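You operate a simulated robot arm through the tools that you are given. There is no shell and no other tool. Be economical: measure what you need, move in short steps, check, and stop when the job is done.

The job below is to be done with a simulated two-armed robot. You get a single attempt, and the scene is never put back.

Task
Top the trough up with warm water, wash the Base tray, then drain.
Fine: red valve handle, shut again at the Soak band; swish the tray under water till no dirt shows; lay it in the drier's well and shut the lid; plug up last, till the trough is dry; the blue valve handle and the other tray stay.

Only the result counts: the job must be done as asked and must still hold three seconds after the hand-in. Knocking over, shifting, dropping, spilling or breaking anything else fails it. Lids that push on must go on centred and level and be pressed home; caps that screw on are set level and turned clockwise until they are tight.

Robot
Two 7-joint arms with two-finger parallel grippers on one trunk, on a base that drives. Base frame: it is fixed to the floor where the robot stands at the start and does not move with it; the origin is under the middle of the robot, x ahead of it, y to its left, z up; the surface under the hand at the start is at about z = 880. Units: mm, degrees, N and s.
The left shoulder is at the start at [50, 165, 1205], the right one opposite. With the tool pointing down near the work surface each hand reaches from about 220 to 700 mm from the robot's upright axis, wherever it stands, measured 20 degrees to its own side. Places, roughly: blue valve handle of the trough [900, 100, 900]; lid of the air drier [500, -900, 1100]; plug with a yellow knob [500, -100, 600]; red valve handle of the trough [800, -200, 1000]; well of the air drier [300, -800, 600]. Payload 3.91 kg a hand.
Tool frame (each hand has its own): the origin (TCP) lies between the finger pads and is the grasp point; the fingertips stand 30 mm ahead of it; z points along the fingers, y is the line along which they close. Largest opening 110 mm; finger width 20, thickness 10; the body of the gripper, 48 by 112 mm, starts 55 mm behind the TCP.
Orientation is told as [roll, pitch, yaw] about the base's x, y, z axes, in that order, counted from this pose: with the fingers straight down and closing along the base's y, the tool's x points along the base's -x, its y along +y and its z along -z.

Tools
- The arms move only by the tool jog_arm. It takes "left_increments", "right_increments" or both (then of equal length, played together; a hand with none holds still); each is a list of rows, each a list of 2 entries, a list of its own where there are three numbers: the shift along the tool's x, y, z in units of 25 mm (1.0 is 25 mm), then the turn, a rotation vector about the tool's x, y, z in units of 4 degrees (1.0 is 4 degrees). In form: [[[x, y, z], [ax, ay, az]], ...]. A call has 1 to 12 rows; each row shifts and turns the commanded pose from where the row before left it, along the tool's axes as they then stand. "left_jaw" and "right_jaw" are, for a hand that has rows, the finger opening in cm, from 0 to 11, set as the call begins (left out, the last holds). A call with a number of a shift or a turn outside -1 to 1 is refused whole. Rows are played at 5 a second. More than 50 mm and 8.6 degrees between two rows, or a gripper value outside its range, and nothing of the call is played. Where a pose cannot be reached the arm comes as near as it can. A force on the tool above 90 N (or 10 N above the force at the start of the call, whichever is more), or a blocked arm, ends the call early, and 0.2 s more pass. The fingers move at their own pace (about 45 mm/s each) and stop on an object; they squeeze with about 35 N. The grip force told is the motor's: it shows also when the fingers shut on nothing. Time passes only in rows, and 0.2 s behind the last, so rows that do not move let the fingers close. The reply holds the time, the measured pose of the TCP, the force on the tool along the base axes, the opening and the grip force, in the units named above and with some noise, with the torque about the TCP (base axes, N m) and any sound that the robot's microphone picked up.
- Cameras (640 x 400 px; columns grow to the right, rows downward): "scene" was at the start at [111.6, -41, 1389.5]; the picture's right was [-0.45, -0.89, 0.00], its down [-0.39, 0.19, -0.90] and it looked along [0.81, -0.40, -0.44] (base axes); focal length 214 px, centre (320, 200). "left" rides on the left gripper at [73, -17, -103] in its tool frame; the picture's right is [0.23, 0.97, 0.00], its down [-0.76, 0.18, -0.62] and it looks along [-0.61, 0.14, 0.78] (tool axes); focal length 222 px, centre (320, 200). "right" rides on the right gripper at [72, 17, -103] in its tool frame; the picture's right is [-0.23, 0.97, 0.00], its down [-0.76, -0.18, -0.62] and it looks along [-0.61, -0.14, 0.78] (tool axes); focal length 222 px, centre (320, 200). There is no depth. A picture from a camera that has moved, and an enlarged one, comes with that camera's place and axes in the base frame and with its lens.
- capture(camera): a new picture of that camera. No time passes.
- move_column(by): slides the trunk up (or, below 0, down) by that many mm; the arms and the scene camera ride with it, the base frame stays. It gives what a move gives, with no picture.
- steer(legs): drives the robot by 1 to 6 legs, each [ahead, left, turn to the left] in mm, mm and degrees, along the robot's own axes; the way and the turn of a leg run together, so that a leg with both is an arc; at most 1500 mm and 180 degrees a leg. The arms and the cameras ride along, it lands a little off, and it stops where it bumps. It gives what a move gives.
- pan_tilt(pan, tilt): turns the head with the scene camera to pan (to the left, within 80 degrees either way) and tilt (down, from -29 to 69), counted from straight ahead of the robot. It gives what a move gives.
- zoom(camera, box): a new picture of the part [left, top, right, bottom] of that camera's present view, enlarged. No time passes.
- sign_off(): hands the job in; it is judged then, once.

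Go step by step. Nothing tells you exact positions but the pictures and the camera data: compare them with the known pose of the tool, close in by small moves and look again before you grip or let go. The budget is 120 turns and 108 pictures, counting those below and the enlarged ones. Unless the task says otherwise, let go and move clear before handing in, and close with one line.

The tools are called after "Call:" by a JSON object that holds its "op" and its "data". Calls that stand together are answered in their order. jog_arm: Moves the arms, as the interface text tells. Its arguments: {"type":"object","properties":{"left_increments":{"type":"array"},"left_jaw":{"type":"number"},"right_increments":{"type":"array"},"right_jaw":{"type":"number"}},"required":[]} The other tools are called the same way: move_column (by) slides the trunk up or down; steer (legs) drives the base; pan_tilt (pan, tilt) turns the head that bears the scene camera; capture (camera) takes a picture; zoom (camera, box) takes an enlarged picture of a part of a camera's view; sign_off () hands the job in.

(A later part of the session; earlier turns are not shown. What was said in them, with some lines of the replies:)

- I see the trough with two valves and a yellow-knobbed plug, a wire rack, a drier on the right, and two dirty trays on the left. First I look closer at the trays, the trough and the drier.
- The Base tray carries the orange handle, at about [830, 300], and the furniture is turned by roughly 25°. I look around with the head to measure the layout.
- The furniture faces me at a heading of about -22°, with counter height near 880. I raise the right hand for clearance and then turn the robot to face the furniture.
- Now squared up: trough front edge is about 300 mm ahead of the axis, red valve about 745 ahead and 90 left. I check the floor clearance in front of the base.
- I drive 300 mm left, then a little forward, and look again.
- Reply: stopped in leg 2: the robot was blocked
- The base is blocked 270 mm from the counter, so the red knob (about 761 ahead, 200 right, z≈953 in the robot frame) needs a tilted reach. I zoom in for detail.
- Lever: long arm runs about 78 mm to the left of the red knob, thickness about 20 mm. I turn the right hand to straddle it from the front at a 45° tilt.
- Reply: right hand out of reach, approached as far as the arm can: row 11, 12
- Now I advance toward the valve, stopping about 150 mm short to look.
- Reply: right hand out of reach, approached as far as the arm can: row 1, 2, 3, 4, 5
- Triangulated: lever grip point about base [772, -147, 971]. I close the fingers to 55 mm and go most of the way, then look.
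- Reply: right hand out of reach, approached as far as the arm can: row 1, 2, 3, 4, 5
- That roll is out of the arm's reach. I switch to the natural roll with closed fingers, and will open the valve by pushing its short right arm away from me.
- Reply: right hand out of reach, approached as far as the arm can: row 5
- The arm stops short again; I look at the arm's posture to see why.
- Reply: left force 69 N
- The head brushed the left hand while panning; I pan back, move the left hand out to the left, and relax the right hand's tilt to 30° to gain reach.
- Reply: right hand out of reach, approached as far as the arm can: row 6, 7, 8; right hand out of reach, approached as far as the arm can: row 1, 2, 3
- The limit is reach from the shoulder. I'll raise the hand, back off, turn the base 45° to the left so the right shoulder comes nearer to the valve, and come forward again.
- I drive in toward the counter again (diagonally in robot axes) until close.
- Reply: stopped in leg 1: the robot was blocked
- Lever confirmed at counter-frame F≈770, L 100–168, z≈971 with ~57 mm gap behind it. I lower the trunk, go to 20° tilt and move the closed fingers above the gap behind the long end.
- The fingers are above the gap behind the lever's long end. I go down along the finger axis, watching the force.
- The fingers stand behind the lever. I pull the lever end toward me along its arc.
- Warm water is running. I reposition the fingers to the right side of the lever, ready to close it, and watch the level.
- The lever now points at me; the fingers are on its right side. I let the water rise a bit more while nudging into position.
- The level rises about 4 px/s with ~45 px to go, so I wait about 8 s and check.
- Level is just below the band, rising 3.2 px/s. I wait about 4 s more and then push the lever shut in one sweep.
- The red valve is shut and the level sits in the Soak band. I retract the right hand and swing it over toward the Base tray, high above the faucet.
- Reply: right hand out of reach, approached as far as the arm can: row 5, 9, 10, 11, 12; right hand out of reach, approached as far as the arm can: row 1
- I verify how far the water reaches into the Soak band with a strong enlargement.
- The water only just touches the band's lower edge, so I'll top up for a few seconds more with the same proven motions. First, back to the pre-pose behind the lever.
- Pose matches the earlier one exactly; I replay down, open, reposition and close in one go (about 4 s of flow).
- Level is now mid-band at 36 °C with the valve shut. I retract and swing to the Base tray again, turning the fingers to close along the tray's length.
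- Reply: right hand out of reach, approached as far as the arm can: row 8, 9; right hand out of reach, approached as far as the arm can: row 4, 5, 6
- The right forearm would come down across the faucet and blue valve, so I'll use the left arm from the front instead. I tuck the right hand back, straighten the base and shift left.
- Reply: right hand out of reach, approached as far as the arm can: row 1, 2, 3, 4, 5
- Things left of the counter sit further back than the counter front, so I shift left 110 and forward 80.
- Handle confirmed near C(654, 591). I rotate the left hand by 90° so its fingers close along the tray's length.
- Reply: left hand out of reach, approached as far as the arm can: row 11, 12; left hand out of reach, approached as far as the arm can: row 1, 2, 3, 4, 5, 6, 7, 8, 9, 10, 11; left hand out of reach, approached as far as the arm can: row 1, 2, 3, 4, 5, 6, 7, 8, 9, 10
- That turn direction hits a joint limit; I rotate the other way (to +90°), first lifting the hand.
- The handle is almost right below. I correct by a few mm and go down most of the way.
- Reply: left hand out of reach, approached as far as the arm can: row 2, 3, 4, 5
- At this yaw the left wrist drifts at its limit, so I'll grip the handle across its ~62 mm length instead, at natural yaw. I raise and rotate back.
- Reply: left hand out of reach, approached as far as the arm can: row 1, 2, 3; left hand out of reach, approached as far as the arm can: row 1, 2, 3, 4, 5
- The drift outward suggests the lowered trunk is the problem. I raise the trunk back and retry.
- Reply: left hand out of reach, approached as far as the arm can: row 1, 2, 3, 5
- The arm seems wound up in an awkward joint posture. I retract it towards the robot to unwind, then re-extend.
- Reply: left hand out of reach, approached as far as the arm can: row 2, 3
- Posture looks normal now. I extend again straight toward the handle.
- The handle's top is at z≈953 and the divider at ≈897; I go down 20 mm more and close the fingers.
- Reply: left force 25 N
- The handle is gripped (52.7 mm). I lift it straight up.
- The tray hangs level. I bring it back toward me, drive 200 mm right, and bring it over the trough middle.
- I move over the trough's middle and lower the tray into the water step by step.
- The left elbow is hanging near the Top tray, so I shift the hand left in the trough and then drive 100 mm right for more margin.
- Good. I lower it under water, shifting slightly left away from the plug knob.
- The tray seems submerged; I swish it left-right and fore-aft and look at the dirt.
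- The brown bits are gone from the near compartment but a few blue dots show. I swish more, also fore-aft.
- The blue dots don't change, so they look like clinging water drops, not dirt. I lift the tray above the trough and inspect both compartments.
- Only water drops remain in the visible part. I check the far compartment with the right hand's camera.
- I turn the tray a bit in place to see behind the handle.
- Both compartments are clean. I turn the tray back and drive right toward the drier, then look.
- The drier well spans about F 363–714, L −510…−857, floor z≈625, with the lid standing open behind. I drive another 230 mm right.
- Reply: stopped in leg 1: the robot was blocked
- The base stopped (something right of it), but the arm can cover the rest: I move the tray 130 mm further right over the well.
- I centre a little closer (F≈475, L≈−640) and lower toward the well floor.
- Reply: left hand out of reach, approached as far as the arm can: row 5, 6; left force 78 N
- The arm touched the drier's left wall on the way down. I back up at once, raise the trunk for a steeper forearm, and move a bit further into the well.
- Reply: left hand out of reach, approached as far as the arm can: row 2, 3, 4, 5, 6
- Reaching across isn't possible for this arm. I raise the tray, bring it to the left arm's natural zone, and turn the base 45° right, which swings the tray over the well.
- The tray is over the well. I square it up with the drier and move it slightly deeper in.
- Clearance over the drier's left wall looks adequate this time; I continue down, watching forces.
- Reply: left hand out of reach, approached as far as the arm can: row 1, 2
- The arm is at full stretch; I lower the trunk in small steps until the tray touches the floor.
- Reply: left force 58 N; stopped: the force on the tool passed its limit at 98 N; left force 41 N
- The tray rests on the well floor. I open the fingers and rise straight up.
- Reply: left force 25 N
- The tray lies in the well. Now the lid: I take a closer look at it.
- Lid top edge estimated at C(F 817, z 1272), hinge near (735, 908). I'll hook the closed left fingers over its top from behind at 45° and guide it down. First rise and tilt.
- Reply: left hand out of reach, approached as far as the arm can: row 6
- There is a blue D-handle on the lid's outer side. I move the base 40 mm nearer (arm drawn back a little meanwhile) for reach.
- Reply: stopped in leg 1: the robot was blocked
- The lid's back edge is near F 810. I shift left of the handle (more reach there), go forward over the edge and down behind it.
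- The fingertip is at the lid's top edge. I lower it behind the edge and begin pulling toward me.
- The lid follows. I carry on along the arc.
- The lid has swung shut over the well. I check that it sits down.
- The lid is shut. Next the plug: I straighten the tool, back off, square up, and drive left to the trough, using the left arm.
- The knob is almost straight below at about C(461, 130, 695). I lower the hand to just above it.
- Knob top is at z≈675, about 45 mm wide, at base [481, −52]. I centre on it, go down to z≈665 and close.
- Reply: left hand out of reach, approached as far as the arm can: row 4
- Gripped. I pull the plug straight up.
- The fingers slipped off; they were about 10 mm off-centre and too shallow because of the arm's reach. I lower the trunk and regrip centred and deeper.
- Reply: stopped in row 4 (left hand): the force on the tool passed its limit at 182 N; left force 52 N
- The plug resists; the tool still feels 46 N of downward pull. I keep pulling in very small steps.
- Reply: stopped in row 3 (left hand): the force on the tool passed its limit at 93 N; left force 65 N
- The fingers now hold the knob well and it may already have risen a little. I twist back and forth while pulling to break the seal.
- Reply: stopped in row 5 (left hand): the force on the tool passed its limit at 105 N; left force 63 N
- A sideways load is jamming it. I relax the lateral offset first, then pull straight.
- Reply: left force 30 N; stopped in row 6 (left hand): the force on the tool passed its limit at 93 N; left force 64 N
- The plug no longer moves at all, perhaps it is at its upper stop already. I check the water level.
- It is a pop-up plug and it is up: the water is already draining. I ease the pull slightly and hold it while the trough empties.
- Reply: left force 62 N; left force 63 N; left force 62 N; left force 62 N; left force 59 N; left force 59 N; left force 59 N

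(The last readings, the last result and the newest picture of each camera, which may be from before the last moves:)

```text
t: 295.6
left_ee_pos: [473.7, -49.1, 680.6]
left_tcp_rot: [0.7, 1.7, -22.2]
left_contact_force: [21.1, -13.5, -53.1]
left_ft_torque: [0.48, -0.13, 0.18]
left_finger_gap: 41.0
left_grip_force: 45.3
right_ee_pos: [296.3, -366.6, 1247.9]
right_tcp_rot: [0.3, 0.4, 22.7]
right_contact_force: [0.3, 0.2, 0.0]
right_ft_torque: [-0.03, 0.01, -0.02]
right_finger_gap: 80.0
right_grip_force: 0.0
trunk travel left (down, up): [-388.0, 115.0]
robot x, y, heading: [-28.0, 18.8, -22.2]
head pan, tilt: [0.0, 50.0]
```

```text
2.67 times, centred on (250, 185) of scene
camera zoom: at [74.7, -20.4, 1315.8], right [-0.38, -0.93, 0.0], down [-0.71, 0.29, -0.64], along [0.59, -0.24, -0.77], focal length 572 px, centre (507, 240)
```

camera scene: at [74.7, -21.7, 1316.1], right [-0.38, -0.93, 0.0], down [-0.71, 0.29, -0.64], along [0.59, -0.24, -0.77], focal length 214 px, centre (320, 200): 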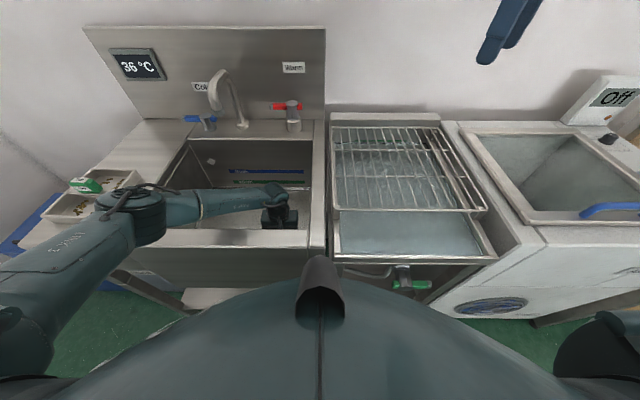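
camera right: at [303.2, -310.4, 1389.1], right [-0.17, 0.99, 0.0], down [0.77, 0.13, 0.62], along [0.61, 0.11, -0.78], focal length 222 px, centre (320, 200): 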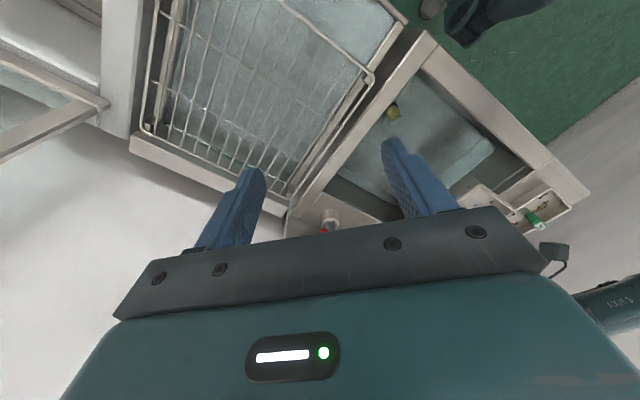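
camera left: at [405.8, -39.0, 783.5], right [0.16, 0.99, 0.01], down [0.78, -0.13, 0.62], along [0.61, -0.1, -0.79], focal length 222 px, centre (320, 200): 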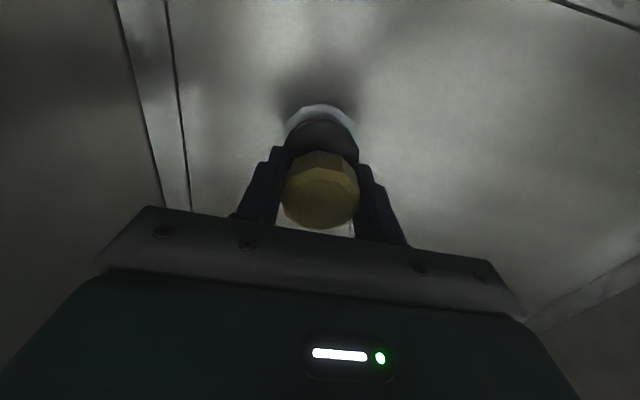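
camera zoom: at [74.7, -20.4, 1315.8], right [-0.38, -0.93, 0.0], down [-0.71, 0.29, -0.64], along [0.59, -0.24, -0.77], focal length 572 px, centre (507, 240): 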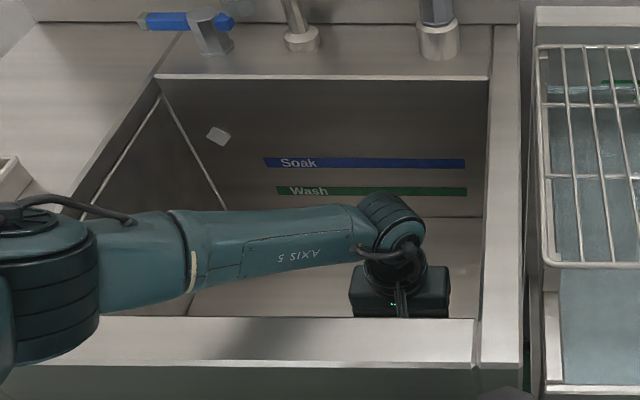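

The trough looks empty. I wait a few seconds more to be sure, then ease off, let go and rise clear.

Call:
{"op": "jog_arm", "data": {"left_increments": [[[0, 0, 0], [0, 0, 0]], [[0, 0, 0], [0, 0, 0]], [[0, 0, 0], [0, 0, 0]], [[0, 0, 0], [0, 0, 0]], [[0, 0, 0], [0, 0, 0]], [[0, 0, 0], [0, 0, 0]], [[0, 0, 0], [0, 0, 0]], [[0, 0, 0], [0, 0, 0]], [[0, 0, 0], [0, 0, 0]], [[0, 0, 0], [0, 0, 0]], [[0, 0, 0], [0, 0, 0]], [[0, 0, 0], [0, 0, 0]]]}}

Call:
{"op": "jog_arm", "data": {"left_increments": [[[0, 0, 0], [0, 0, 0]], [[0, 0, 0], [0, 0, 0]], [[0, 0, 0], [0, 0, 0]], [[0, 0, 0], [0, 0, 0]], [[0, 0, 0], [0, 0, 0]], [[0, 0, 0], [0, 0, 0]], [[0, 0, 0], [0, 0, 0]], [[0, 0, 0], [0, 0, 0]], [[0, 0, 0], [0, 0, 0]], [[0, 0, 0], [0, 0, 0]], [[0, 0, 0], [0, 0, 0]], [[0, 0, 0], [0, 0, 0]]]}}

Call:
{"op": "jog_arm", "data": {"left_increments": [[[0, 0, 0.1], [0, 0, 0]], [[0, 0, 0.1], [0, 0, 0]]]}}

Call:
{"op": "jog_arm", "data": {"left_increments": [[[0, 0, 0], [0, 0, 0]], [[0, 0, 0], [0, 0, 0]], [[0, 0, 0], [0, 0, 0]], [[0, 0, 0], [0, 0, 0]]], "left_jaw": 8}}

Call:
{"op": "jog_arm", "data": {"left_increments": [[[0, 0, -0.8], [0, 0, 0]], [[0, 0, -1], [0, 0, 0]], [[0, 0, -1], [0, 0, 0]], [[0, 0, -1], [0, 0, 0]], [[0, 0, -1], [0, 0, 0]], [[0, 0, -1], [0, 0, 0]], [[0, 0, -1], [0, 0, 0]], [[0, 0, -1], [0, 0, 0]], [[0, 0, -1], [0, 0, 0]], [[0, 0, -1], [0, 0, 0]], [[0, 0, -1], [0, 0, 0]], [[0, 0, -1], [0, 0, 0]]]}}

Call:
{"op": "capture", "data": {"camera": "scene"}}

```text
t: 298.2
left_ee_pos: [474.1, -48.7, 678.7]
left_tcp_rot: [0.6, 1.7, -22.1]
left_contact_force: [21.0, -12.6, -52.8]
left_ft_torque: [0.5, -0.11, 0.14]
left_finger_gap: 41.4
left_grip_force: 44.5
right_ee_pos: [295.9, -366.8, 1247.2]
right_tcp_rot: [0.4, 0.5, 22.6]
right_contact_force: [-0.6, -0.5, -0.9]
right_ft_torque: [-0.03, -0.01, 0.0]
right_finger_gap: 80.2
right_grip_force: 0.2
trunk travel left (down, up): [-388.0, 115.0]
robot x, y, heading: [-29.7, 19.4, -22.1]
head pan, tilt: [0.0, 50.0]
```

```text
t: 300.8
left_ee_pos: [474.0, -49.1, 678.9]
left_tcp_rot: [0.6, 1.6, -22.1]
left_contact_force: [21.2, -13.9, -52.4]
left_ft_torque: [0.52, -0.1, 0.14]
left_finger_gap: 41.1
left_grip_force: 45.0
right_ee_pos: [295.3, -366.8, 1247.1]
right_tcp_rot: [0.3, 0.3, 22.7]
right_contact_force: [0.6, 0.0, 0.9]
right_ft_torque: [-0.05, 0.0, -0.01]
right_finger_gap: 80.0
right_grip_force: 0.1
trunk travel left (down, up): [-388.0, 115.0]
robot x, y, heading: [-31.4, 18.4, -22.2]
head pan, tilt: [0.0, 50.0]
```

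```text
t: 301.4
left_ee_pos: [471.9, -48.3, 678.2]
left_tcp_rot: [0.7, 1.4, -22.2]
left_contact_force: [16.1, -2.8, -19.5]
left_ft_torque: [0.63, 1.05, -0.1]
left_finger_gap: 41.0
left_grip_force: 45.2
right_ee_pos: [293.0, -365.3, 1249.2]
right_tcp_rot: [0.2, 0.2, 22.7]
right_contact_force: [0.4, -0.2, 0.5]
right_ft_torque: [0.0, 0.01, -0.02]
right_finger_gap: 79.9
right_grip_force: 0.1
trunk travel left (down, up): [-388.0, 115.0]
robot x, y, heading: [-30.6, 20.4, -22.2]
head pan, tilt: [0.0, 50.0]
```

```text
t: 302.4
left_ee_pos: [471.5, -48.8, 678.8]
left_tcp_rot: [0.7, 1.4, -22.3]
left_contact_force: [-1.0, 0.2, 0.3]
left_ft_torque: [0.02, 0.02, -0.01]
left_finger_gap: 80.0
left_grip_force: 0.1
right_ee_pos: [289.2, -365.7, 1249.3]
right_tcp_rot: [0.1, 0.1, 22.7]
right_contact_force: [0.0, -0.4, 0.6]
right_ft_torque: [0.04, 0.02, -0.05]
right_finger_gap: 79.4
right_grip_force: 0.1
trunk travel left (down, up): [-388.0, 115.0]
robot x, y, heading: [-30.9, 24.0, -22.0]
head pan, tilt: [0.0, 50.0]
```

```text
t: 305.0
left_ee_pos: [476.8, -54.1, 974.5]
left_tcp_rot: [0.7, 1.3, -22.3]
left_contact_force: [0.9, -0.1, 0.8]
left_ft_torque: [-0.01, -0.01, 0.0]
left_finger_gap: 79.8
left_grip_force: 0.0
right_ee_pos: [290.2, -364.8, 1249.8]
right_tcp_rot: [0.2, 0.1, 22.7]
right_contact_force: [-0.2, 0.0, 0.5]
right_ft_torque: [0.02, 0.0, -0.01]
right_finger_gap: 79.9
right_grip_force: 0.2
trunk travel left (down, up): [-388.0, 115.0]
robot x, y, heading: [-29.2, 21.0, -22.3]
head pan, tilt: [0.0, 50.0]
```

```text
1 pictures are left
camera scene: at [68.6, -18.8, 1316.5], right [-0.38, -0.93, 0.0], down [-0.71, 0.29, -0.64], along [0.6, -0.24, -0.77], focal length 214 px, centre (320, 200)
```

scene: 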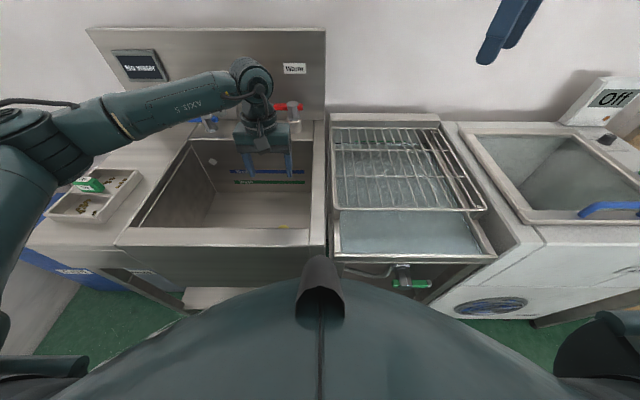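

The display reads "No water", so the trough is dry. The red valve is shut, the lid is down over the clean Base tray, the Top tray and blue valve are untouched, and the hands are clear, so I hand the job in.

Call:
{"op": "sign_off", "data": {}}

```text
The job is handed in.
```

The job is handed in: the trough was topped up with warm water to the Soak band, the Base tray washed until no dirt showed and left in the drier with the lid shut, and the trough drained until its display read "No water".
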